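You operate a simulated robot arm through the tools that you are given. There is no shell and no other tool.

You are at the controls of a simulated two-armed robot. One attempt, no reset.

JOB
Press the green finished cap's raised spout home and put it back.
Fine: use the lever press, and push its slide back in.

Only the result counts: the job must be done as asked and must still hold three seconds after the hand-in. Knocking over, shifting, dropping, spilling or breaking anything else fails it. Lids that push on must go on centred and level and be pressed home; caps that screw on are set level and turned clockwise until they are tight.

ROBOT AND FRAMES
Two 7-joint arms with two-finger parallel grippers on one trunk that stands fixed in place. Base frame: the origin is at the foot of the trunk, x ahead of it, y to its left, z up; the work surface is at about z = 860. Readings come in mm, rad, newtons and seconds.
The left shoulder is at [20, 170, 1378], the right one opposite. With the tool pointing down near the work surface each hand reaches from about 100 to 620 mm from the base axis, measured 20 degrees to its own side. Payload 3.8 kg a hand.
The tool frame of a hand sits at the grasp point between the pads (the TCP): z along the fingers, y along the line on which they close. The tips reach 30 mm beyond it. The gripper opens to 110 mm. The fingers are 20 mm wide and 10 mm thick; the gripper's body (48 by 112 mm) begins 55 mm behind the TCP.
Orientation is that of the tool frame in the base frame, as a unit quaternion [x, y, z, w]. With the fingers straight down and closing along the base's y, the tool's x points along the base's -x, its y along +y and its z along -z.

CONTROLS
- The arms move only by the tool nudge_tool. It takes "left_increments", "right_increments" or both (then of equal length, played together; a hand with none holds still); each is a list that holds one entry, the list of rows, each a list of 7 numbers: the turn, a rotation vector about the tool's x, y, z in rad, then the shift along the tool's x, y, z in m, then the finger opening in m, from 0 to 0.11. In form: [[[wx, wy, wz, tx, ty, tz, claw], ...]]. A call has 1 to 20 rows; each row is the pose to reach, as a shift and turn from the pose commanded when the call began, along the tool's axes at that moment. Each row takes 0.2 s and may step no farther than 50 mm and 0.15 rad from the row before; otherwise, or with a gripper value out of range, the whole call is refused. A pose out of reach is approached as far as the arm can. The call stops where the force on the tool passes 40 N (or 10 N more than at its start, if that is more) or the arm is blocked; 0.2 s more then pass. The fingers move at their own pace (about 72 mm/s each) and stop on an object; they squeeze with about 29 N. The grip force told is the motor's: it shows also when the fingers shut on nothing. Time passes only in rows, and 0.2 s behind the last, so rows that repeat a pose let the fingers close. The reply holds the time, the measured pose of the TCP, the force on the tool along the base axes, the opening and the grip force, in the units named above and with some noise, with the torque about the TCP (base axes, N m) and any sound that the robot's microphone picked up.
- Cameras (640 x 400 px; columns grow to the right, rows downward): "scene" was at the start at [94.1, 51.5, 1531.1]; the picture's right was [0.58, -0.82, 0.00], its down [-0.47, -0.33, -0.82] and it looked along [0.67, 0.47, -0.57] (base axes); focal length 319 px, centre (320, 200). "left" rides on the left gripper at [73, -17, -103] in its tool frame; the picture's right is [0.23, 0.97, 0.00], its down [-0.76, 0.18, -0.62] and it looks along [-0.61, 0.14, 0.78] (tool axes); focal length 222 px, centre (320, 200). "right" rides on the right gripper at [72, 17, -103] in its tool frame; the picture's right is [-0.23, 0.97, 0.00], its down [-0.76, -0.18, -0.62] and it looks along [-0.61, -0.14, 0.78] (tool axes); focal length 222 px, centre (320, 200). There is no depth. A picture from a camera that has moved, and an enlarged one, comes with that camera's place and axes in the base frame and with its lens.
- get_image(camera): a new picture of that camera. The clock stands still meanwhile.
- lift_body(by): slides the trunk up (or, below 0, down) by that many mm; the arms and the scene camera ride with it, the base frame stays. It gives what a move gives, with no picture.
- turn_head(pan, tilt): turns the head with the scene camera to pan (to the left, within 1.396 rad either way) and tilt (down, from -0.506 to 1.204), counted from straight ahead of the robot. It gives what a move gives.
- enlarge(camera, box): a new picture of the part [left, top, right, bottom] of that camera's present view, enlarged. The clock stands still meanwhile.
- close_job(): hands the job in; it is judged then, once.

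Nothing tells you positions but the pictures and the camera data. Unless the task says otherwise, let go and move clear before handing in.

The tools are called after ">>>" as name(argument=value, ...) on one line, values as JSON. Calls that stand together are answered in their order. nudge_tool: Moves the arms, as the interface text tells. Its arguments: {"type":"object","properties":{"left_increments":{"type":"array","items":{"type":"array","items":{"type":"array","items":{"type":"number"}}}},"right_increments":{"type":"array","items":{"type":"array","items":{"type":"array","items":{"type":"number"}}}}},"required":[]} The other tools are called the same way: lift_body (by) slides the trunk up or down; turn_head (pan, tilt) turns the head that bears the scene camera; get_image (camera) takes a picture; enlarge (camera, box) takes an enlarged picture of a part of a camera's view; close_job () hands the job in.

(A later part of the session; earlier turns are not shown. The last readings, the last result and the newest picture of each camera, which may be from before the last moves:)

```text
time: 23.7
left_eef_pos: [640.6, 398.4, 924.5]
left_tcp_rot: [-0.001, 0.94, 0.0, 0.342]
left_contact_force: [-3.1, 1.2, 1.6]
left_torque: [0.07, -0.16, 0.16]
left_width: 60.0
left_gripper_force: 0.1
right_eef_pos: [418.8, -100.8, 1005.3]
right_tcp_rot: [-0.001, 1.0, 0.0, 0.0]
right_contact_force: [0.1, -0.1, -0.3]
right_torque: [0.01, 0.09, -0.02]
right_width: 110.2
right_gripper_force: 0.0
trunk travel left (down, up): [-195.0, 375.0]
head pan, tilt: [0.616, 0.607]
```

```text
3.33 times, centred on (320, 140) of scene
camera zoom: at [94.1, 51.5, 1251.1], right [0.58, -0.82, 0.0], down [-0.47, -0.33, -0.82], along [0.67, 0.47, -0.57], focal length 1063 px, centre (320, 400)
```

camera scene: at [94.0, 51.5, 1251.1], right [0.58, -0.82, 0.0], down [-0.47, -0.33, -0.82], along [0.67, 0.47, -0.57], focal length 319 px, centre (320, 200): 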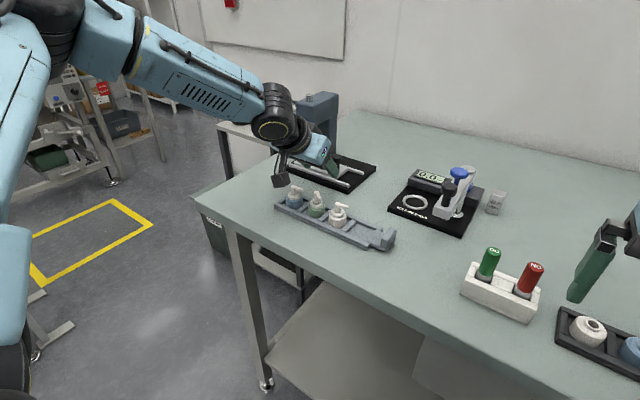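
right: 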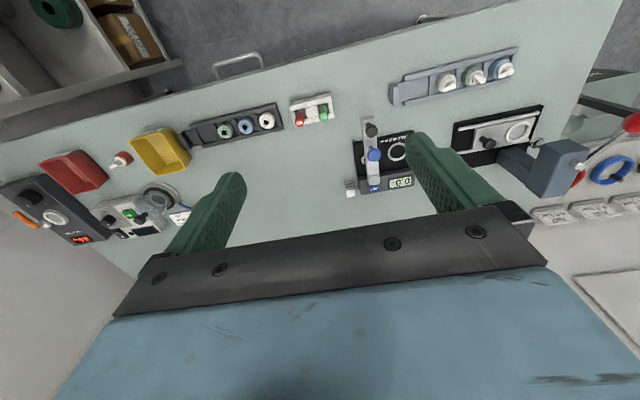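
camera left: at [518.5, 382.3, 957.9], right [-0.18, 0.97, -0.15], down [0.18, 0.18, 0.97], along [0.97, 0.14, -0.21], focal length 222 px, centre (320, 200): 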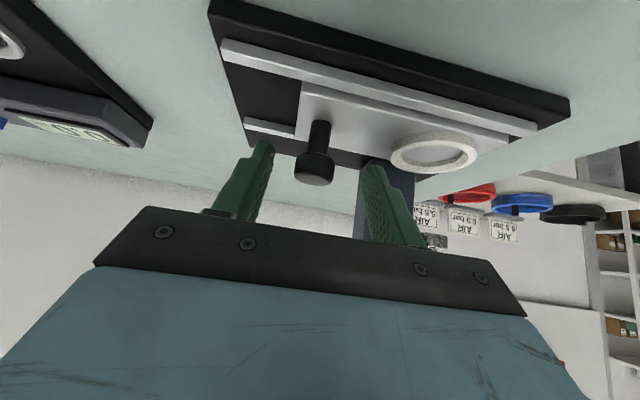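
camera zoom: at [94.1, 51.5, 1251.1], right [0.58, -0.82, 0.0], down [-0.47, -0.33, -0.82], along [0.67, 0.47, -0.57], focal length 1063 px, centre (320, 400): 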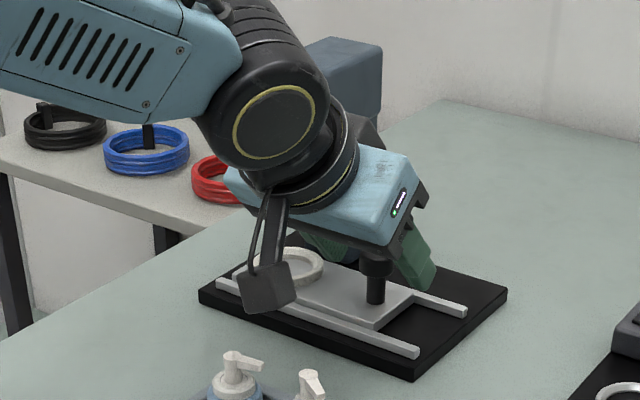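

The knob sits between the fingers with a light touch somewhere. I'll drag it toward -y with the +y finger and watch the force.

>>> nudge_tool(left_increments=[[[0, 0, 0, 0, -0.01, 0, 0.06], [0, 0, 0, 0, -0.02, 0, 0.06], [0, 0, 0, 0, -0.027, 0, 0.06], [0, 0, 0, 0, -0.034, 0, 0.06], [0, 0, 0, 0, -0.041, 0, 0.06], [0, 0, 0, 0, -0.048, 0, 0.06], [0, 0, 0, 0, -0.055, 0, 0.06], [0, 0, 0, 0, -0.055, 0, 0.06]]])

>>> get_image(camera="left")

>>> enlarge(camera="scene", box=[250, 80, 390, 200])

```text
time: 25.5
left_eef_pos: [639.1, 343.3, 925.8]
left_tcp_rot: [-0.001, 0.939, 0.0, 0.344]
left_contact_force: [0.0, -0.2, -0.7]
left_torque: [-0.01, -0.02, 0.03]
left_width: 60.2
left_gripper_force: 0.2
right_eef_pos: [417.9, -100.5, 1006.0]
right_tcp_rot: [0.001, 1.0, 0.0, 0.0]
right_contact_force: [0.7, 0.0, 0.3]
right_torque: [0.01, 0.0, -0.01]
right_width: 110.2
right_gripper_force: 0.1
trunk travel left (down, up): [-195.0, 375.0]
head pan, tilt: [0.616, 0.607]
```

```text
taken
camera left: at [518.1, 326.7, 957.8], right [-0.18, 0.97, -0.15], down [0.18, 0.18, 0.97], along [0.97, 0.14, -0.21], focal length 222 px, centre (320, 200)
```

left: 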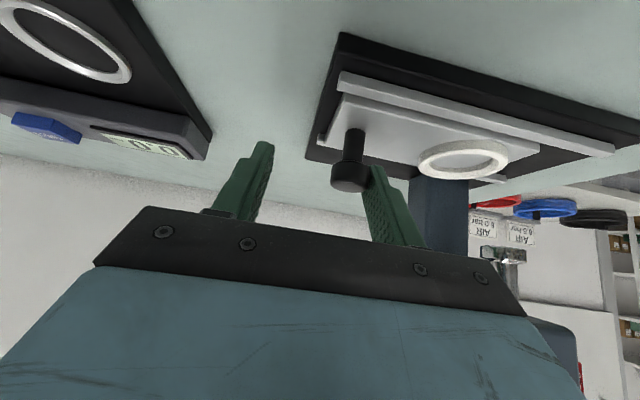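

```text
3.33 times, centred on (320, 140) of scene
camera zoom: at [94.1, 51.6, 1251.1], right [0.58, -0.82, 0.0], down [-0.47, -0.33, -0.82], along [0.67, 0.47, -0.57], focal length 1063 px, centre (320, 400)
```

zoom: 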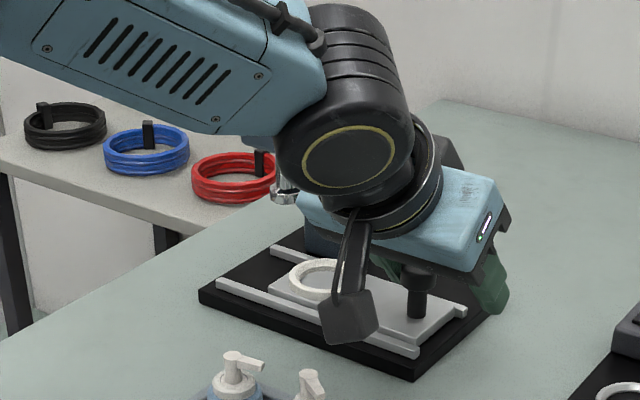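

The slide follows freely, so I'll keep dragging it out.

>>> nudge_tool(left_increments=[[[0, 0, 0, 0, -0.007, 0, 0.06], [0, 0, 0, 0, -0.014, 0, 0.06], [0, 0, 0, 0, -0.021, 0, 0.06], [0, 0, 0, 0, -0.028, 0, 0.06], [0, 0, 0, 0, -0.035, 0, 0.06], [0, 0, 0, 0, -0.042, 0, 0.06], [0, 0, 0, 0, -0.042, 0, 0.06]]])

>>> get_image(camera="left")

>>> enlarge(camera="scene", box=[250, 80, 390, 200])

```text
time: 27.1
left_eef_pos: [639.7, 299.9, 925.9]
left_tcp_rot: [-0.001, 0.939, 0.001, 0.343]
left_contact_force: [-0.1, -0.5, 0.3]
left_torque: [-0.01, -0.02, 0.0]
left_width: 59.8
left_gripper_force: 0.1
right_eef_pos: [418.8, -100.1, 1004.8]
right_tcp_rot: [0.0, 1.0, 0.0, 0.001]
right_contact_force: [-0.4, -0.5, 0.7]
right_torque: [0.01, 0.02, 0.0]
right_width: 110.0
right_gripper_force: 0.0
trunk travel left (down, up): [-195.0, 375.0]
head pan, tilt: [0.616, 0.607]
```

```text
taken
camera left: at [518.1, 284.3, 958.5], right [-0.18, 0.97, -0.15], down [0.18, 0.18, 0.97], along [0.97, 0.14, -0.21], focal length 222 px, centre (320, 200)
```

left: 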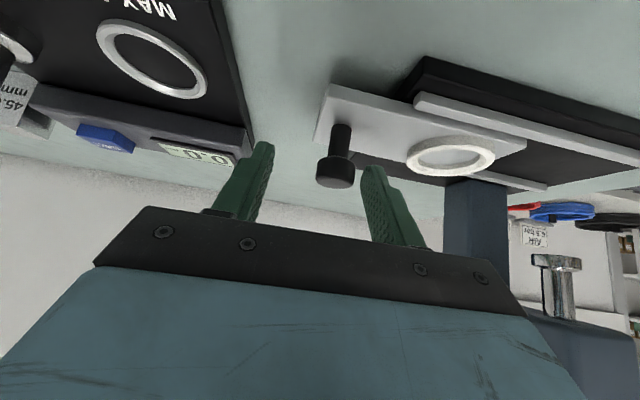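

```text
3.33 times, centred on (320, 140) of scene
camera zoom: at [94.1, 51.6, 1251.1], right [0.58, -0.82, 0.0], down [-0.47, -0.33, -0.82], along [0.67, 0.47, -0.57], focal length 1063 px, centre (320, 400)
```

zoom: 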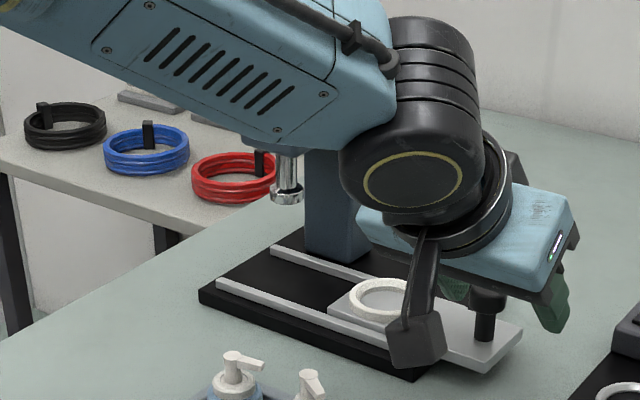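

The slide is out with the ring at about (652, 390), clear of the press head. I'll retreat and bring the hand back to vertical. Then I'll stage the cap on the free table strip so I can regrasp it with the lean needed at the press.

>>> nudge_tool(left_increments=[[[0, 0, 0, 0, 0, -0.03, 0.06], [0, 0, 0, 0, 0, -0.06, 0.06], [0, 0, 0, 0, 0, -0.09, 0.06], [0, 0.14, 0, 0, 0, -0.09, 0.06], [0, 0.28, 0, 0, 0, -0.09, 0.06], [0, 0.42, 0, 0, 0, -0.09, 0.06], [0, 0.56, 0, 0, 0, -0.09, 0.06], [0, 0.698, 0, 0, 0, -0.09, 0.06], [0, 0.698, 0, 0, 0, -0.09, 0.06]]])

>>> get_image(camera="scene")

```text
time: 29.1
left_eef_pos: [571.3, 304.2, 995.1]
left_tcp_rot: [-0.002, 1.0, -0.001, 0.001]
left_contact_force: [0.5, -0.2, 0.1]
left_torque: [-0.03, 0.0, -0.01]
left_width: 59.9
left_gripper_force: 0.0
left hand out of reach, approached as far as the arm can: row 8, 9
right_eef_pos: [419.0, -99.7, 1005.0]
right_tcp_rot: [0.0, 1.0, 0.0, 0.0]
right_contact_force: [0.2, 0.2, 0.1]
right_torque: [-0.01, 0.02, 0.0]
right_width: 110.3
right_gripper_force: 0.2
trunk travel left (down, up): [-195.0, 375.0]
head pan, tilt: [0.616, 0.607]
```

```text
taken
camera scene: at [94.5, 51.6, 1251.0], right [0.58, -0.82, 0.0], down [-0.47, -0.33, -0.82], along [0.67, 0.47, -0.57], focal length 319 px, centre (320, 200)
```

scene: 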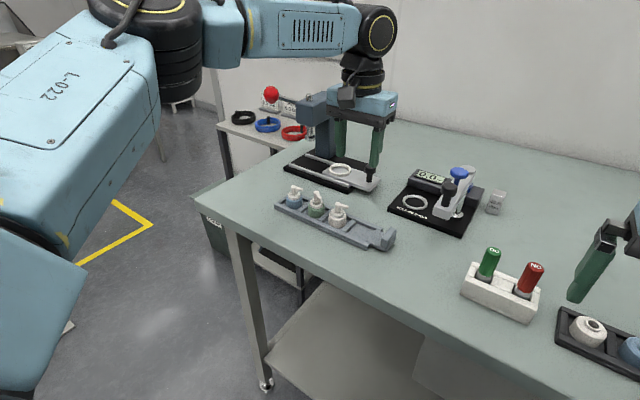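

>>> nudge_tool(left_increments=[[[0, 0, -0.136, 0.008, 0.005, 0.001, 0.06], [0, 0, -0.272, 0.016, 0.01, 0.002, 0.06], [0, 0, -0.407, 0.024, 0.015, 0.003, 0.06], [0, 0, -0.543, 0.032, 0.02, 0.004, 0.06], [0, 0, -0.679, 0.04, 0.025, 0.005, 0.06], [0, 0, -0.815, 0.048, 0.03, 0.006, 0.06], [0, 0, -0.951, 0.056, 0.035, 0.007, 0.06], [0, 0, -1.086, 0.063, 0.04, 0.008, 0.06], [0, 0, -1.222, 0.07, 0.045, 0.01, 0.06], [0, 0, -1.222, 0.07, 0.045, 0.01, 0.06]]])

>>> enlarge(camera="left", box=[230, 60, 410, 210])

```text
time: 31.3
left_eef_pos: [500.4, 351.7, 985.9]
left_tcp_rot: [-0.575, 0.818, 0.001, 0.0]
left_contact_force: [-0.9, 0.0, 0.2]
left_torque: [-0.02, -0.04, 0.0]
left_width: 60.0
left_gripper_force: 0.0
right_eef_pos: [418.2, -100.9, 1005.8]
right_tcp_rot: [0.0, 1.0, 0.0, 0.0]
right_contact_force: [0.1, 1.5, -0.6]
right_torque: [-0.03, -0.04, 0.01]
right_width: 109.9
right_gripper_force: 0.0
trunk travel left (down, up): [-195.0, 375.0]
head pan, tilt: [0.616, 0.607]
```

```text
2.67 times, centred on (320, 135) of left
camera zoom: at [491.7, 277.5, 1089.5], right [-0.99, 0.12, 0.0], down [0.09, 0.78, 0.62], along [0.07, 0.62, -0.78], focal length 592 px, centre (320, 373)
```

zoom: 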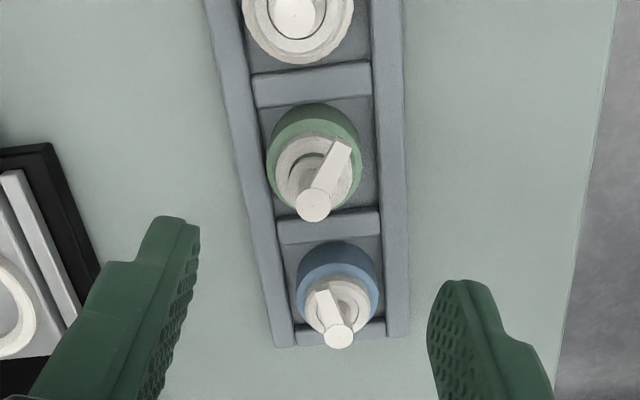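

The cap is about 4 mm toward tool +x from my axis. I'll correct, descend and grip.

>>> nudge_tool(left_increments=[[[0, 0, 0, 0.0042, -0.0012, 0.025, 0.06], [0, 0, 0, 0.0042, -0.0012, 0.05, 0.06], [0, 0, 0, 0.0042, -0.0012, 0.065, 0.06], [0, 0, 0, 0.0042, -0.0012, 0.0755, 0.06], [0, 0, 0, 0.0042, -0.0012, 0.0755, 0.06]]])

>>> enlarge(camera="left", box=[230, 100, 410, 250])

```text
time: 32.5
left_eef_pos: [500.0, 346.6, 908.5]
left_tcp_rot: [-0.575, 0.818, 0.0, 0.0]
left_contact_force: [-0.1, -0.4, -0.1]
left_torque: [0.01, 0.01, -0.02]
left_width: 60.0
left_gripper_force: 0.0
right_eef_pos: [418.0, -99.9, 1005.3]
right_tcp_rot: [0.0, 1.0, -0.001, -0.001]
right_contact_force: [-0.3, 0.1, 0.0]
right_torque: [0.0, 0.0, -0.01]
right_width: 110.4
right_gripper_force: 0.0
trunk travel left (down, up): [-195.0, 375.0]
head pan, tilt: [0.616, 0.607]
```

```text
2.67 times, centred on (320, 175) of left
camera zoom: at [491.9, 273.7, 1012.0], right [-0.99, 0.12, 0.0], down [0.09, 0.78, 0.62], along [0.07, 0.62, -0.78], focal length 592 px, centre (320, 267)
```

zoom: 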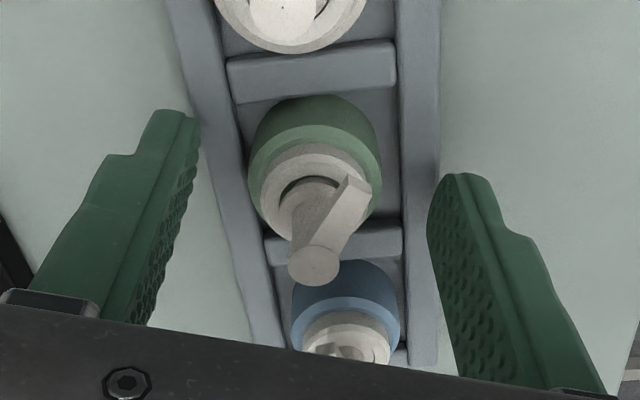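

Centred to about 1 mm. I'll close, then lift.

>>> nudge_tool(left_increments=[[[0, 0, 0, 0, 0, 0, 0.05], [0, 0, 0, 0, 0, 0, 0.04], [0, 0, 0, 0, 0, 0, 0.03], [0, 0, 0, 0, 0, 0, 0.015], [0, 0, 0, 0, 0, 0, 0.015], [0, 0, 0, 0, 0, -0.02, 0.015], [0, 0, 0, 0, 0, -0.05, 0.015], [0, 0, 0, 0, 0, -0.05, 0.015]]])

>>> enlarge(camera="left", box=[230, 100, 410, 250])

>>> get_image(camera="scene")

```text
time: 34.3
left_eef_pos: [499.5, 345.6, 960.4]
left_tcp_rot: [-0.574, 0.819, 0.001, 0.0]
left_contact_force: [-1.0, 0.1, 0.3]
left_torque: [-0.01, -0.02, -0.03]
left_width: 31.5
left_gripper_force: 10.3
right_eef_pos: [417.9, -99.8, 1005.7]
right_tcp_rot: [0.0, 1.0, 0.001, 0.0]
right_contact_force: [0.1, -0.4, -0.2]
right_torque: [0.0, -0.02, 0.0]
right_width: 110.1
right_gripper_force: 0.0
trunk travel left (down, up): [-195.0, 375.0]
head pan, tilt: [0.616, 0.607]
```

```text
2.67 times, centred on (320, 175) of left
camera zoom: at [491.6, 272.6, 1063.9], right [-0.99, 0.12, 0.0], down [0.09, 0.78, 0.62], along [0.07, 0.62, -0.78], focal length 592 px, centre (320, 267)
```

zoom: 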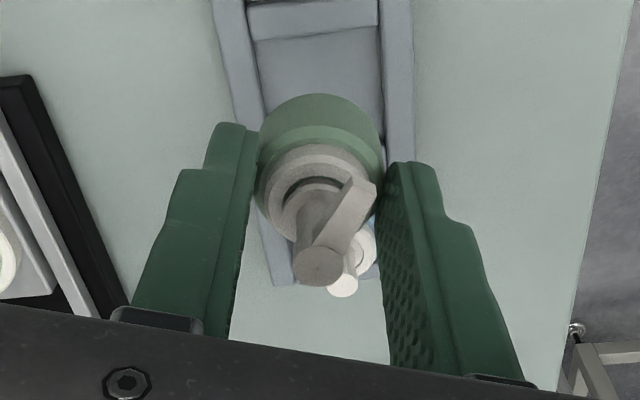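

```text
taken
camera scene: at [94.2, 51.6, 1251.0], right [0.58, -0.82, 0.0], down [-0.47, -0.33, -0.82], along [0.67, 0.47, -0.57], focal length 319 px, centre (320, 200)
```

scene: 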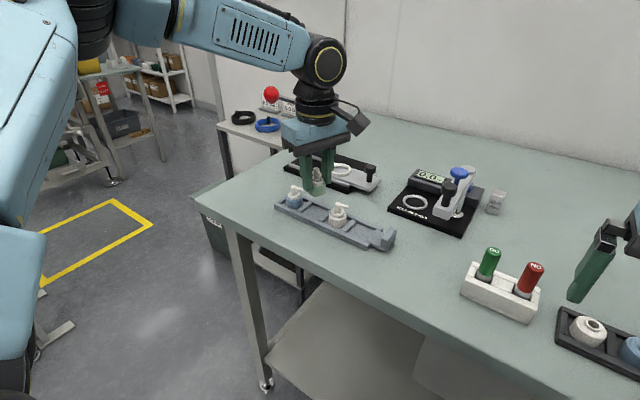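

The cap is held. I'll carry it to the free strip in front of the tray at about (438, 300) and turn the nozzle toward the robot.

>>> nudge_tool(left_increments=[[[0, 0, 0.12, 0.0107, 0.0071, -0.01, 0.015], [0, 0, 0.24, 0.0215, 0.0142, -0.01, 0.015], [0, 0, 0.36, 0.0322, 0.0213, -0.01, 0.015], [0, 0, 0.48, 0.0429, 0.0284, -0.01, 0.015], [0, 0, 0.6, 0.0537, 0.0355, -0.01, 0.015], [0, 0, 0.72, 0.0644, 0.0426, -0.01, 0.015], [0, 0, 0.838, 0.0644, 0.0426, 0.01, 0.015], [0, 0, 0.838, 0.0644, 0.0426, 0.03, 0.015], [0, 0, 0.838, 0.0644, 0.0426, 0.04, 0.015], [0, 0, 0.838, 0.0644, 0.0426, 0.04, 0.015]]])

>>> get_image(camera="scene")

>>> get_image(camera="left")

```text
time: 36.5
left_eef_pos: [438.1, 298.6, 919.2]
left_tcp_rot: [-0.192, 0.981, 0.001, 0.001]
left_contact_force: [-0.4, -0.6, 0.7]
left_torque: [0.02, -0.01, 0.03]
left_width: 31.3
left_gripper_force: 9.9
right_eef_pos: [418.3, -100.1, 1005.8]
right_tcp_rot: [0.0, 1.0, 0.0, 0.0]
right_contact_force: [0.0, -0.5, 0.2]
right_torque: [-0.04, 0.0, 0.0]
right_width: 110.0
right_gripper_force: 0.2
trunk travel left (down, up): [-195.0, 375.0]
head pan, tilt: [0.616, 0.607]
```

```text
taken
camera scene: at [94.1, 51.5, 1251.1], right [0.58, -0.82, 0.0], down [-0.47, -0.33, -0.82], along [0.67, 0.47, -0.57], focal length 319 px, centre (320, 200)
```

scene: 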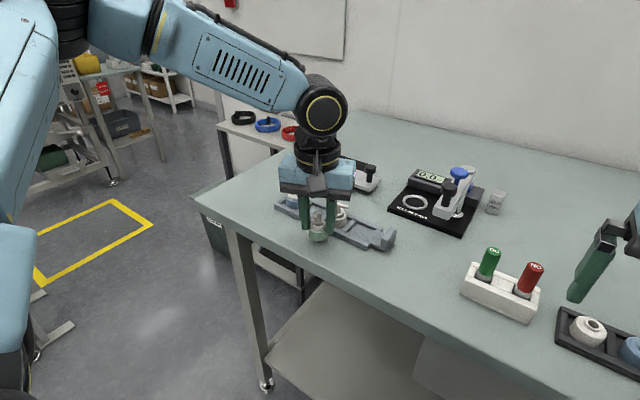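

```text
taken
camera left: at [377.8, 257.8, 1022.5], right [-0.58, 0.82, 0.0], down [0.64, 0.45, 0.62], along [0.51, 0.36, -0.78], focal length 222 px, centre (320, 200)
```

left: 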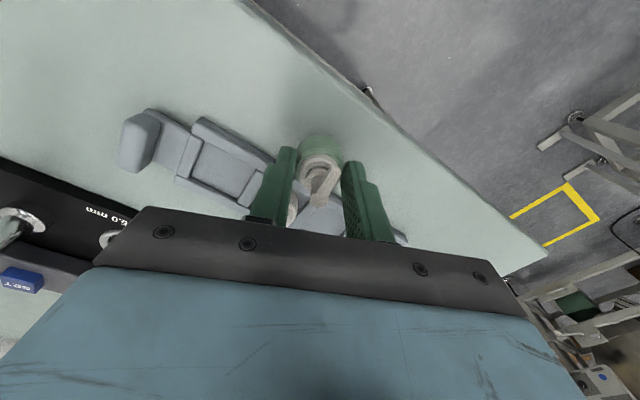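

>>> nudge_tool(left_increments=[[[0, 0, 0, 0, 0, 0.01, 0.015], [0, 0, 0, 0, 0, 0.015, 0.015], [0, 0, 0, 0, 0, 0.018, 0.015], [0, 0, 0, 0, 0, 0.0195, 0.015], [0, 0, 0, 0, 0, 0.0195, 0.015]]])

>>> enlarge(camera="scene", box=[270, 180, 370, 260])

```text
time: 37.7
left_eef_pos: [439.1, 300.3, 900.9]
left_tcp_rot: [-0.192, 0.981, 0.0, 0.001]
left_contact_force: [0.8, -0.5, 8.1]
left_torque: [-0.01, -0.01, 0.02]
left_width: 31.6
left_gripper_force: 10.5
right_eef_pos: [417.3, -101.2, 1005.7]
right_tcp_rot: [0.0, 1.0, 0.0, 0.001]
right_contact_force: [0.0, 0.0, 0.1]
right_torque: [0.0, 0.0, 0.01]
right_width: 110.1
right_gripper_force: 0.1
trunk travel left (down, up): [-195.0, 375.0]
head pan, tilt: [0.616, 0.607]
```

```text
5.00 times, centred on (320, 220) of scene
camera zoom: at [93.6, 51.2, 1251.2], right [0.58, -0.82, 0.0], down [-0.47, -0.33, -0.82], along [0.67, 0.47, -0.57], focal length 1594 px, centre (320, 100)
```

zoom: 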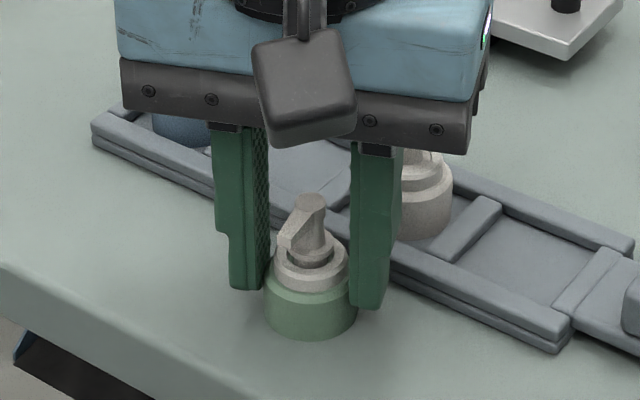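

The cap stands on the table, with an 8 N contact. I'll release it, rise, and set the natural yaw.

>>> nudge_tool(left_increments=[[[0, 0, 0, 0, 0, 0.0175, 0.015], [0, 0, 0, 0, 0, 0.0175, 0.035], [0, 0, 0, 0, 0, 0.0175, 0.06], [0, 0, 0, 0, 0, 0.0175, 0.06], [0, 0, 0, 0, 0, -0.02, 0.06], [0, 0, 0, 0, 0, -0.06, 0.06], [0, 0, 0.13, 0, 0, -0.07, 0.06], [0, 0, 0.26, 0, 0, -0.07, 0.06], [0, 0, 0.384, 0, 0, -0.07, 0.06], [0, 0, 0.384, 0, 0, -0.07, 0.06]]])

>>> get_image(camera="left")

>>> enlarge(camera="scene", box=[270, 180, 370, 260])

```text
time: 38.2
left_eef_pos: [438.0, 298.8, 889.9]
left_tcp_rot: [-0.191, 0.982, 0.0, 0.002]
left_contact_force: [-2.9, -1.5, 1.6]
left_torque: [0.11, -0.19, 0.01]
left_width: 34.4
left_gripper_force: 0.1
right_eef_pos: [417.7, -100.5, 1004.8]
right_tcp_rot: [-0.001, 1.0, 0.0, 0.0]
right_contact_force: [1.1, 0.4, -0.1]
right_torque: [0.0, -0.02, -0.02]
right_width: 109.8
right_gripper_force: 0.1
trunk travel left (down, up): [-195.0, 375.0]
head pan, tilt: [0.616, 0.607]
stopped in row 2 (left hand): the force on the tool passed its limit at 51 N (the readings are from after the stop); the commanded pose is now the measured one
```

```text
taken
camera left: at [377.0, 257.0, 993.3], right [-0.58, 0.82, 0.0], down [0.64, 0.45, 0.63], along [0.51, 0.36, -0.78], focal length 222 px, centre (320, 200)
```

left: 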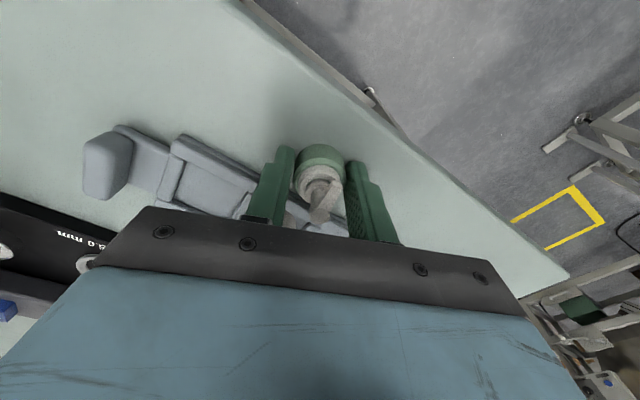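

```text
5.00 times, centred on (320, 220) of scene
camera zoom: at [93.0, 51.1, 1251.2], right [0.58, -0.82, 0.0], down [-0.47, -0.33, -0.82], along [0.67, 0.47, -0.57], focal length 1594 px, centre (320, 100)
```

zoom: 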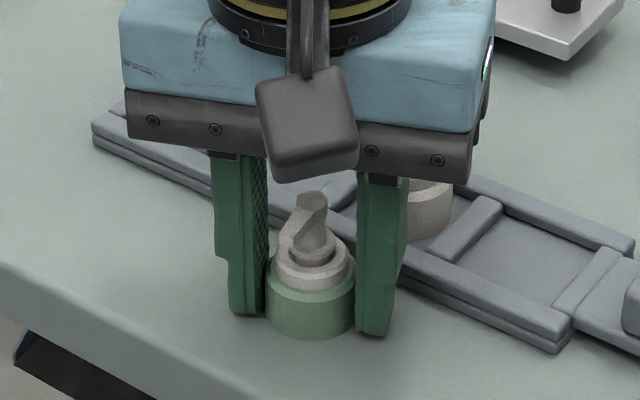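

I mis-stated the relative z there and the fingertips slid down to the table, but the cap still stands upright. I'll open and rise now.

>>> nudge_tool(left_increments=[[[0, 0, 0, 0, 0, -0.002, 0.045], [0, 0, 0, 0, 0, -0.004, 0.06], [0, 0, 0, 0, 0, -0.004, 0.06], [0, 0, 0, 0, 0, -0.03, 0.06], [0, 0, 0, 0, 0, -0.06, 0.06], [0, 0, 0, 0, 0, -0.09, 0.06], [0, 0, 0.13, 0, 0, -0.1, 0.06], [0, 0, 0.26, 0, 0, -0.1, 0.06], [0, 0, 0.384, 0, 0, -0.1, 0.06], [0, 0, 0.384, 0, 0, -0.1, 0.06]]])

>>> get_image(camera="left")

>>> enlarge(camera="scene", box=[270, 180, 370, 260])

```text
time: 40.4
left_eef_pos: [439.1, 299.6, 989.0]
left_tcp_rot: [0.0, 1.0, 0.0, 0.003]
left_contact_force: [0.6, -0.5, -0.8]
left_torque: [0.0, -0.01, -0.01]
left_width: 60.2
left_gripper_force: 0.0
right_eef_pos: [418.1, -99.6, 1005.8]
right_tcp_rot: [0.0, 1.0, 0.0, 0.0]
right_contact_force: [0.3, -0.1, -0.1]
right_torque: [-0.02, 0.02, 0.0]
right_width: 109.9
right_gripper_force: 0.1
trunk travel left (down, up): [-195.0, 375.0]
head pan, tilt: [0.616, 0.607]
```

```text
taken
camera left: at [366.1, 283.7, 1091.5], right [-0.23, 0.97, 0.0], down [0.76, 0.18, 0.63], along [0.61, 0.14, -0.78], focal length 222 px, centre (320, 200)
```

left: 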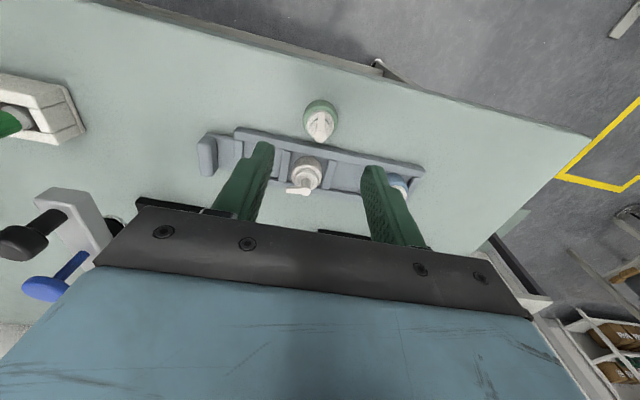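

```text
5.00 times, centred on (320, 220) of scene
camera zoom: at [94.1, 51.5, 1251.1], right [0.58, -0.82, 0.0], down [-0.47, -0.33, -0.82], along [0.67, 0.47, -0.57], focal length 1594 px, centre (320, 100)
```

zoom: 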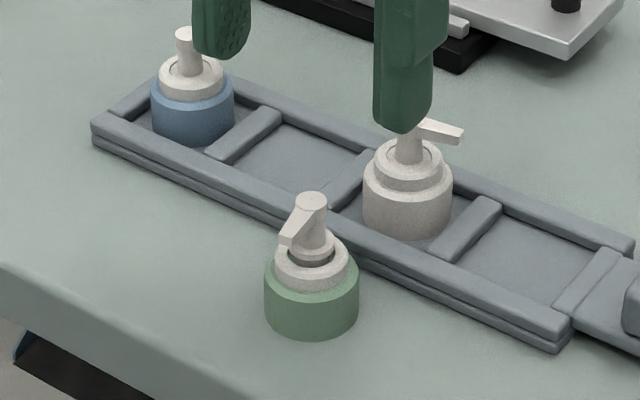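

>>> enlarge(camera="left", box=[270, 80, 370, 170])

```text
4.44 times, centred on (320, 125) of left
camera zoom: at [366.1, 283.7, 1091.5], right [-0.23, 0.97, 0.0], down [0.76, 0.18, 0.63], along [0.61, 0.14, -0.78], focal length 987 px, centre (320, 533)
```

zoom: 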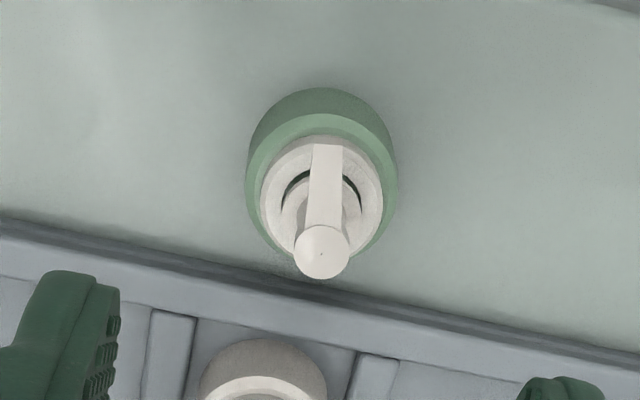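

The cap is at (438, 300) with its nozzle toward the robot. I'll lean the hand 40° behind it, ready to come in along the finger axis.

>>> nudge_tool(left_increments=[[[0, -0.12, 0, 0.02, 0, 0, 0.06], [0, -0.24, 0, 0.04, 0, 0, 0.06], [0, -0.36, 0, 0.059, 0, 0.01, 0.06], [0, -0.48, 0, 0.059, 0, 0.02, 0.06], [0, -0.6, 0, 0.059, 0, 0.03, 0.06], [0, -0.698, 0, 0.059, 0, 0.04, 0.06], [0, -0.698, 0, 0.059, 0, 0.04, 0.06]]])

>>> get_image(camera="left")

>>> get_image(camera="scene")

```text
time: 42.0
left_eef_pos: [384.0, 300.2, 947.6]
left_tcp_rot: [0.0, 0.939, 0.0, 0.343]
left_contact_force: [0.7, 0.1, 0.5]
left_torque: [-0.01, 0.03, 0.0]
left_width: 59.9
left_gripper_force: 0.1
left hand out of reach, approached as far as the arm can: row 6, 7
right_eef_pos: [418.1, -100.2, 1005.4]
right_tcp_rot: [-0.001, 1.0, 0.0, -0.001]
right_contact_force: [-0.2, -0.3, -0.5]
right_torque: [0.03, -0.01, 0.0]
right_width: 110.1
right_gripper_force: 0.0
trunk travel left (down, up): [-195.0, 375.0]
head pan, tilt: [0.616, 0.607]
```

```text
taken
camera left: at [262.6, 285.2, 980.3], right [-0.17, 0.97, -0.15], down [0.18, 0.18, 0.97], along [0.97, 0.14, -0.2], focal length 222 px, centre (320, 200)
```

left: 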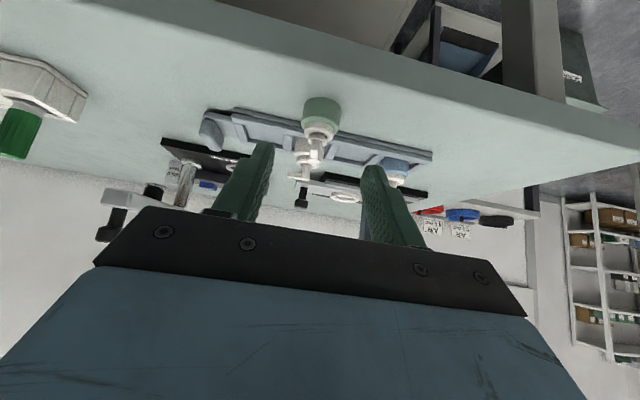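

```text
taken
camera scene: at [94.0, 51.4, 1251.1], right [0.58, -0.82, 0.0], down [-0.47, -0.33, -0.82], along [0.67, 0.47, -0.57], focal length 319 px, centre (320, 200)
```

scene: 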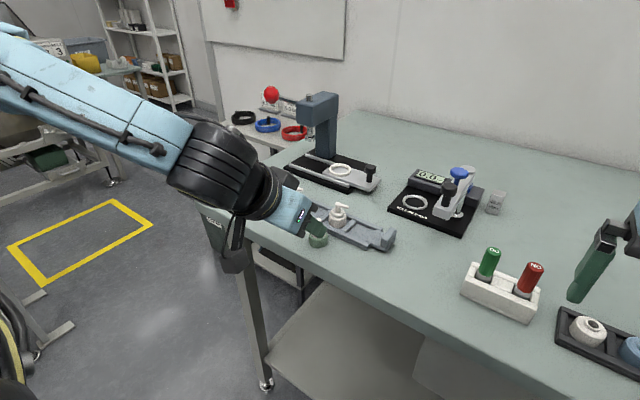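

>>> nudge_tool(left_increments=[[[0, 0, 0, 0.0005, 0, 0.017, 0.06], [0, 0, 0, 0.001, 0, 0.034, 0.06], [0, 0, 0, 0.0015, 0, 0.05, 0.06], [0, 0, 0, 0.0023, 0, 0.062, 0.06], [0, 0, 0, 0.0023, 0, 0.062, 0.06]]])

>>> get_image(camera="left")

>>> enlarge(camera="scene", box=[260, 180, 380, 270])

```text
time: 43.2
left_eef_pos: [421.1, 300.3, 900.1]
left_tcp_rot: [-0.001, 0.939, 0.001, 0.344]
left_contact_force: [-0.7, 0.1, -0.2]
left_torque: [-0.02, -0.02, -0.01]
left_width: 60.1
left_gripper_force: 0.0
right_eef_pos: [417.2, -99.1, 1004.9]
right_tcp_rot: [0.0, 1.0, 0.0, -0.001]
right_contact_force: [0.4, 0.8, -0.4]
right_torque: [0.01, 0.0, -0.02]
right_width: 110.0
right_gripper_force: 0.1
trunk travel left (down, up): [-195.0, 375.0]
head pan, tilt: [0.616, 0.607]
```

```text
taken
camera left: at [299.7, 284.6, 932.5], right [-0.17, 0.97, -0.15], down [0.18, 0.18, 0.97], along [0.97, 0.14, -0.2], focal length 222 px, centre (320, 200)
```

left: 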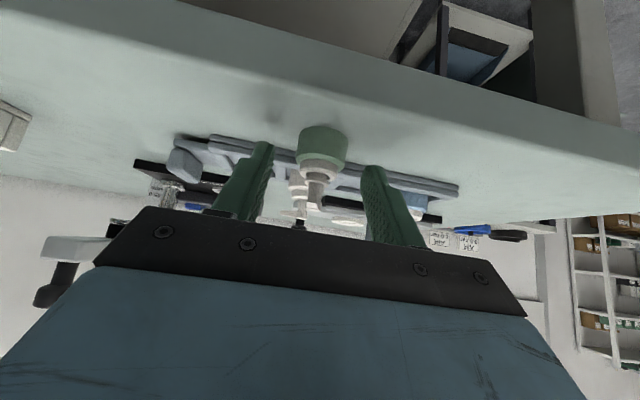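

```text
4.44 times, centred on (320, 225) of scene
camera zoom: at [94.0, 51.5, 1251.1], right [0.58, -0.82, 0.0], down [-0.47, -0.33, -0.82], along [0.67, 0.47, -0.57], focal length 1417 px, centre (320, 89)
```

zoom: 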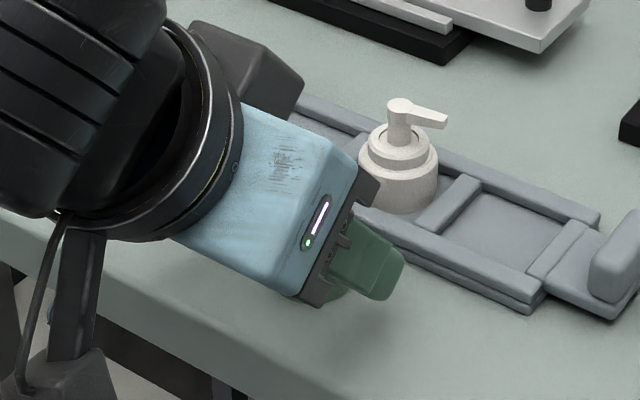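

>>> nudge_tool(left_increments=[[[0, 0, 0, -0.0016, 0, 0.0034, 0.06], [0, 0, 0, -0.0016, 0, 0.0034, 0.05], [0, 0, 0, -0.0016, 0, 0.0034, 0.04], [0, 0, 0, -0.0016, 0, 0.0034, 0.03], [0, 0, 0, -0.0016, 0, 0.0034, 0.01], [0, 0, 0, -0.0016, 0, 0.0034, 0.01], [0, 0, 0, -0.0016, 0, 0.0034, 0.01]]])

>>> enlarge(camera="left", box=[230, 100, 410, 250])

>>> enlarge(camera="scene", box=[260, 180, 380, 270])

```text
time: 44.8
left_eef_pos: [425.2, 300.6, 899.7]
left_tcp_rot: [-0.001, 0.939, 0.002, 0.345]
left_contact_force: [0.6, 0.2, 1.3]
left_torque: [-0.02, 0.0, 0.01]
left_width: 31.7
left_gripper_force: 10.2
right_eef_pos: [417.7, -100.1, 1005.2]
right_tcp_rot: [-0.001, 1.0, 0.0, 0.0]
right_contact_force: [0.8, 0.7, -0.3]
right_torque: [-0.03, -0.03, 0.0]
right_width: 110.2
right_gripper_force: 0.0
trunk travel left (down, up): [-195.0, 375.0]
head pan, tilt: [0.616, 0.607]
```

```text
2.67 times, centred on (320, 175) of left
camera zoom: at [303.3, 284.7, 930.9], right [-0.17, 0.97, -0.14], down [0.18, 0.18, 0.97], along [0.97, 0.14, -0.2], focal length 592 px, centre (320, 267)
```

zoom: 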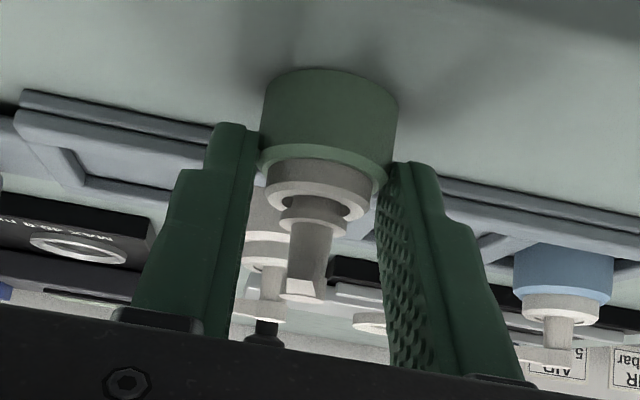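

```text
4.44 times, centred on (320, 225) of scene
camera zoom: at [94.1, 51.5, 1251.1], right [0.58, -0.82, 0.0], down [-0.47, -0.33, -0.82], along [0.67, 0.47, -0.57], focal length 1417 px, centre (320, 89)
```

zoom: 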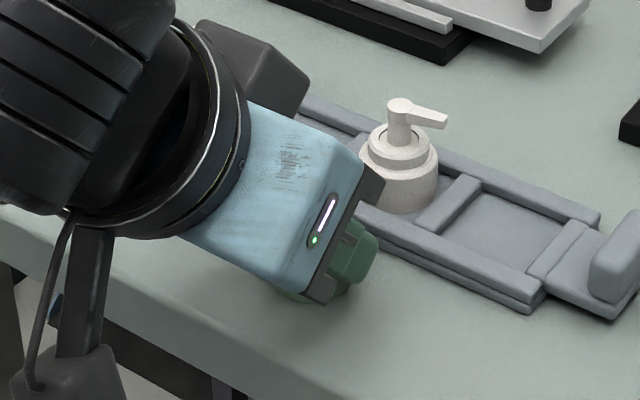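

Gripped with good coverage. I'll lift straight up and check.

>>> nudge_tool(left_increments=[[[0, 0, 0, -0.0064, 0, -0.0077, 0.01], [0, 0, 0, -0.0193, 0, -0.023, 0.01], [0, 0, 0, -0.0321, 0, -0.0383, 0.01], [0, 0, 0, -0.045, 0, -0.0536, 0.01], [0, 0, 0, -0.045, 0, -0.0536, 0.01]]])

>>> enlarge(camera="left", box=[230, 100, 410, 250])

>>> get_image(camera="scene")

```text
time: 46.0
left_eef_pos: [426.8, 302.3, 968.4]
left_tcp_rot: [0.0, 0.939, 0.001, 0.344]
left_contact_force: [-0.3, -0.8, 0.1]
left_torque: [-0.01, 0.01, 0.02]
left_width: 31.6
left_gripper_force: 10.2
right_eef_pos: [416.9, -100.0, 1004.6]
right_tcp_rot: [0.0, 1.0, 0.0, -0.001]
right_contact_force: [-0.6, -1.1, 0.1]
right_torque: [0.01, -0.02, 0.01]
right_width: 110.0
right_gripper_force: 0.1
trunk travel left (down, up): [-195.0, 375.0]
head pan, tilt: [0.616, 0.607]
```

```text
2.67 times, centred on (320, 175) of left
camera zoom: at [304.5, 286.1, 1000.8], right [-0.18, 0.97, -0.14], down [0.18, 0.18, 0.97], along [0.97, 0.14, -0.2], focal length 592 px, centre (320, 267)
```

zoom: 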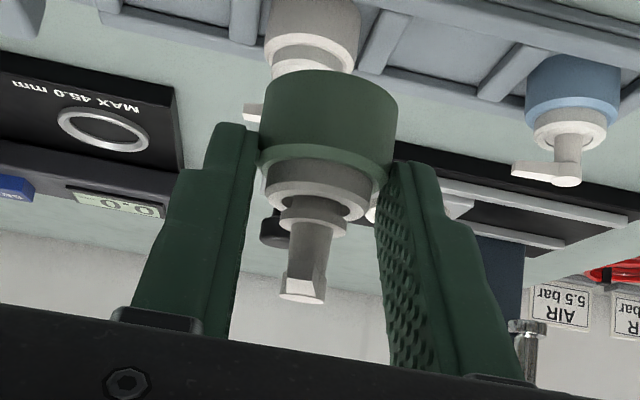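

```text
taken
camera scene: at [94.1, 51.6, 1251.0], right [0.58, -0.82, 0.0], down [-0.47, -0.33, -0.82], along [0.67, 0.47, -0.57], focal length 319 px, centre (320, 200)
```

scene: 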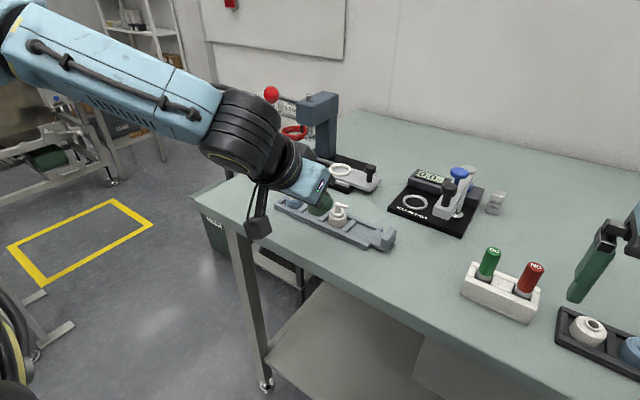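

The cap is held upright. I'll measure the ring's position precisely before carrying the cap there.

>>> enlarge(camera="scene", box=[310, 145, 390, 205])

>>> enlarge(camera="right", box=[340, 0, 640, 200])

```text
6.67 times, centred on (350, 175) of scene
camera zoom: at [94.1, 51.6, 1251.0], right [0.58, -0.82, 0.0], down [-0.47, -0.33, -0.82], along [0.67, 0.47, -0.57], focal length 2126 px, centre (120, 367)
```

zoom: 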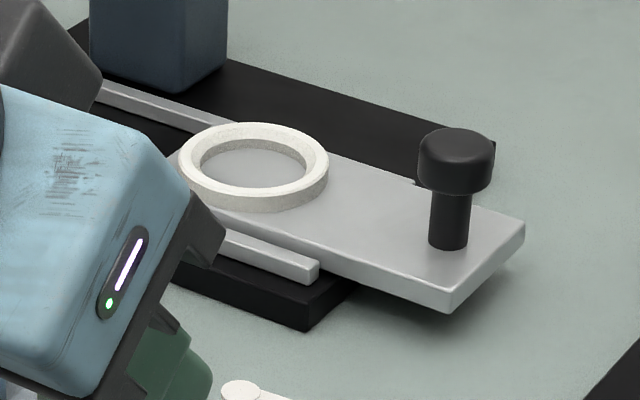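

```text
2.00 times, centred on (490, 100) of right
camera zoom: at [345.2, -82.4, 1109.2], right [0.23, 0.97, 0.0], down [0.76, -0.18, 0.62], along [0.61, -0.14, -0.78], focal length 444 px, centre (-20, 400)
```

zoom: 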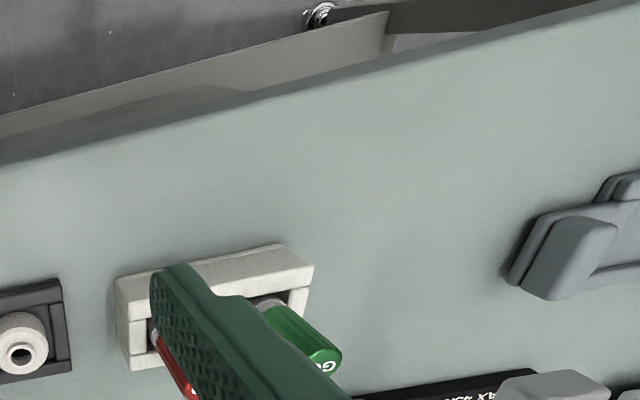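

Ring centre is at about (652.5, 390), with an inner diameter of about 37 mm against the cap's 31.6 mm. I'll carry the cap over with a slight yaw to keep the palm clear of the press head, and stop in a hover.

>>> nudge_tool(left_increments=[[[-0.0336, 0, -0.0401, -0.0268, 0.012, 0.0225, 0.01], [-0.0672, 0, -0.0803, -0.0536, 0.024, 0.045, 0.01], [-0.1008, 0, -0.1204, -0.0804, 0.036, 0.0675, 0.01], [-0.1344, 0, -0.1606, -0.1072, 0.05, 0.09, 0.01], [-0.168, 0, -0.2007, -0.1325, 0.066, 0.1112, 0.01], [-0.168, 0, -0.2007, -0.1417, 0.076, 0.1346, 0.01], [-0.168, 0, -0.2007, -0.1454, 0.081, 0.1456, 0.01], [-0.168, 0, -0.2007, -0.1484, 0.084, 0.1546, 0.01], [-0.168, 0, -0.2007, -0.1484, 0.084, 0.1546, 0.01]]])

>>> get_image(camera="left")

>>> get_image(camera="scene")

```text
time: 48.0
left_eef_pos: [638.6, 387.1, 946.9]
left_tcp_rot: [-0.122, 0.931, 0.044, 0.342]
left_contact_force: [-0.5, 0.2, -0.2]
left_torque: [0.02, 0.01, -0.01]
left_width: 31.6
left_gripper_force: 10.5
right_eef_pos: [418.5, -100.0, 1005.2]
right_tcp_rot: [0.0, 1.0, 0.0, 0.0]
right_contact_force: [0.0, -0.3, -0.2]
right_torque: [-0.01, 0.0, 0.01]
right_width: 109.8
right_gripper_force: 0.0
trunk travel left (down, up): [-195.0, 375.0]
head pan, tilt: [0.616, 0.607]
```

```text
taken
camera left: at [525.1, 338.5, 978.2], right [-0.42, 0.9, -0.15], down [0.13, 0.22, 0.97], along [0.9, 0.39, -0.2], focal length 222 px, centre (320, 200)
```

left: 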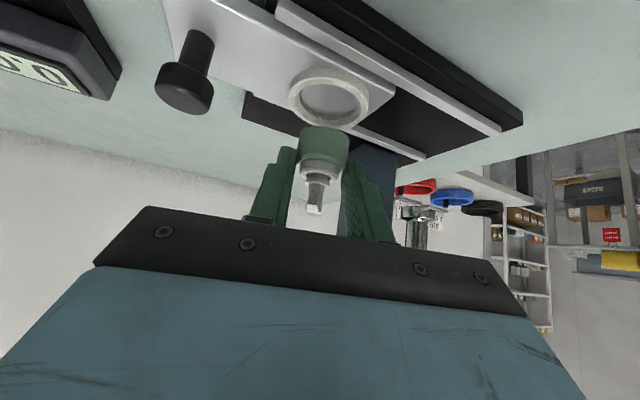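

```text
taken
camera scene: at [94.0, 51.5, 1251.1], right [0.58, -0.82, 0.0], down [-0.47, -0.33, -0.82], along [0.67, 0.47, -0.57], focal length 319 px, centre (320, 200)
```

scene: 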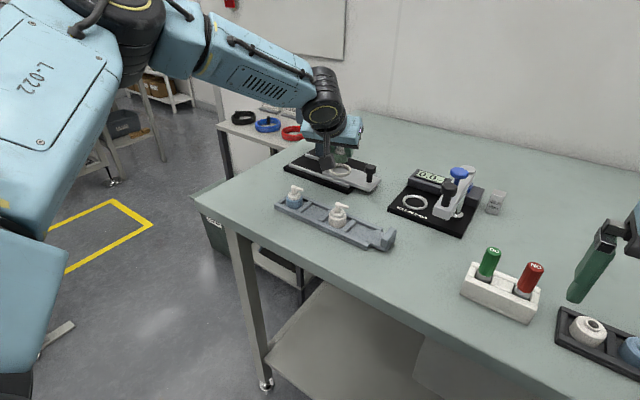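

Reach is fine. I'll zoom in to compare the cap with the ring.

>>> enlarge(camera="left", box=[260, 50, 410, 220])

>>> enlarge(camera="scene", box=[300, 120, 390, 200])

```text
2.35 times, centred on (335, 135) of left
camera zoom: at [525.1, 338.5, 978.2], right [-0.42, 0.9, -0.15], down [0.13, 0.22, 0.97], along [0.9, 0.39, -0.2], focal length 523 px, centre (285, 353)
```

zoom: 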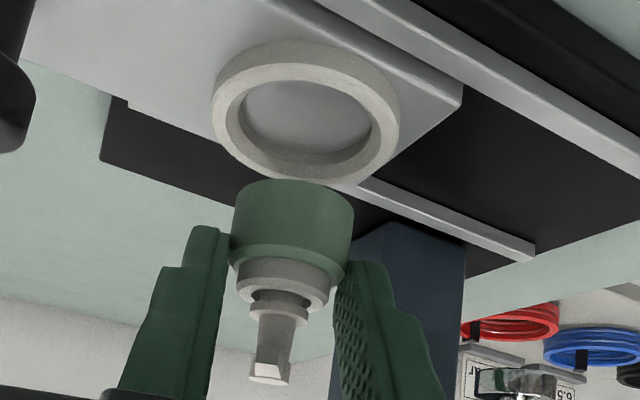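

```text
5.00 times, centred on (345, 160) of scene
camera zoom: at [94.0, 51.5, 1251.1], right [0.58, -0.82, 0.0], down [-0.47, -0.33, -0.82], along [0.67, 0.47, -0.57], focal length 1594 px, centre (195, 400)
```

zoom: 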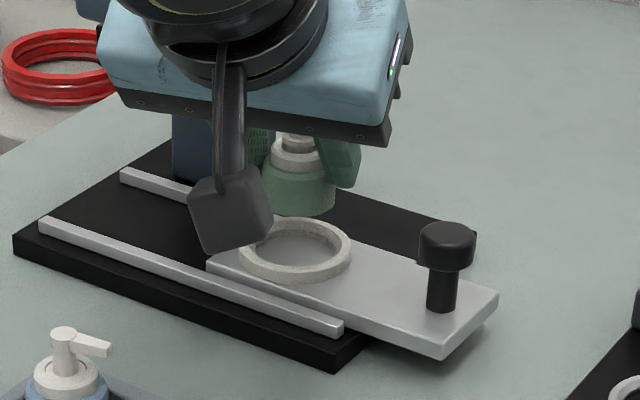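

The cap is about 2–3 mm too far in +x relative to the ring. I'll correct and lower until it hovers just above the rim, to remove the parallax.

>>> nudge_tool(left_increments=[[[0, 0, 0, 0.0065, 0, 0.0056, 0.01], [0, 0, 0, 0.013, -0.0001, 0.01125, 0.01], [0, 0, 0, 0.013, -0.0001, 0.01125, 0.01]]])

>>> enlarge(camera="left", box=[260, 50, 410, 220])

>>> enlarge(camera="scene", box=[320, 135, 380, 185])

```text
time: 48.8
left_eef_pos: [635.6, 385.2, 927.9]
left_tcp_rot: [-0.124, 0.931, 0.046, 0.341]
left_contact_force: [0.8, -0.6, 0.7]
left_torque: [-0.02, -0.03, -0.02]
left_width: 31.6
left_gripper_force: 10.2
right_eef_pos: [418.1, -99.7, 1005.7]
right_tcp_rot: [0.001, 1.0, 0.0, 0.0]
right_contact_force: [-0.3, 0.6, 0.5]
right_torque: [0.02, -0.03, 0.01]
right_width: 110.1
right_gripper_force: 0.0
trunk travel left (down, up): [-195.0, 375.0]
head pan, tilt: [0.616, 0.607]
```

```text
2.35 times, centred on (335, 135) of left
camera zoom: at [523.1, 338.0, 960.7], right [-0.42, 0.9, -0.15], down [0.13, 0.22, 0.97], along [0.9, 0.39, -0.2], focal length 523 px, centre (285, 353)
```

zoom: 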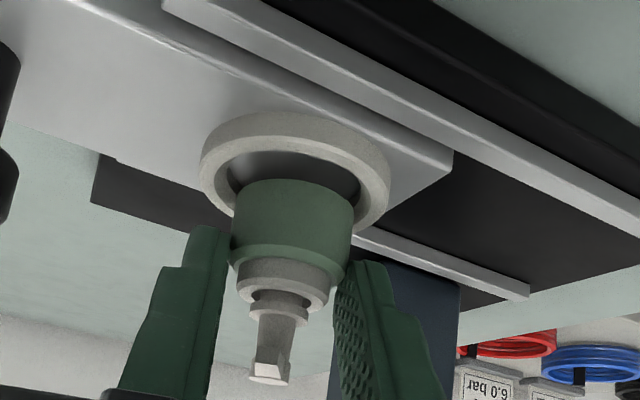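

```text
8.00 times, centred on (350, 160) of scene
camera zoom: at [94.0, 51.5, 1251.1], right [0.58, -0.82, 0.0], down [-0.47, -0.33, -0.82], along [0.67, 0.47, -0.57], focal length 2551 px, centre (80, 520)
```

zoom: 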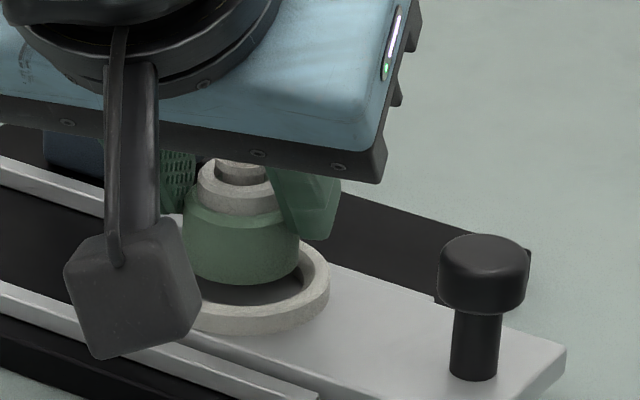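

>>> enlarge(camera="left", box=[275, 85, 375, 165])

>>> enlarge(camera="scene", box=[335, 150, 375, 180])

```text
5.00 times, centred on (325, 125) of left
camera zoom: at [523.1, 338.0, 960.7], right [-0.42, 0.9, -0.15], down [0.13, 0.22, 0.97], along [0.9, 0.39, -0.2], focal length 1111 px, centre (295, 575)
```

zoom: 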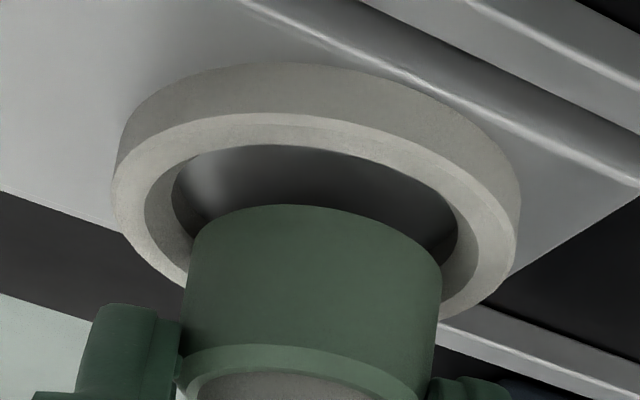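

```text
13.33 times, centred on (355, 165) of scene
camera zoom: at [94.0, 51.5, 1251.1], right [0.58, -0.82, 0.0], down [-0.47, -0.33, -0.82], along [0.67, 0.47, -0.57], focal length 4251 px, centre (-147, 667)
```

zoom: 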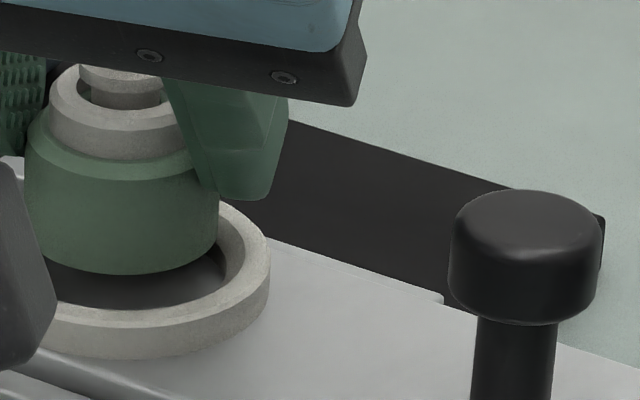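

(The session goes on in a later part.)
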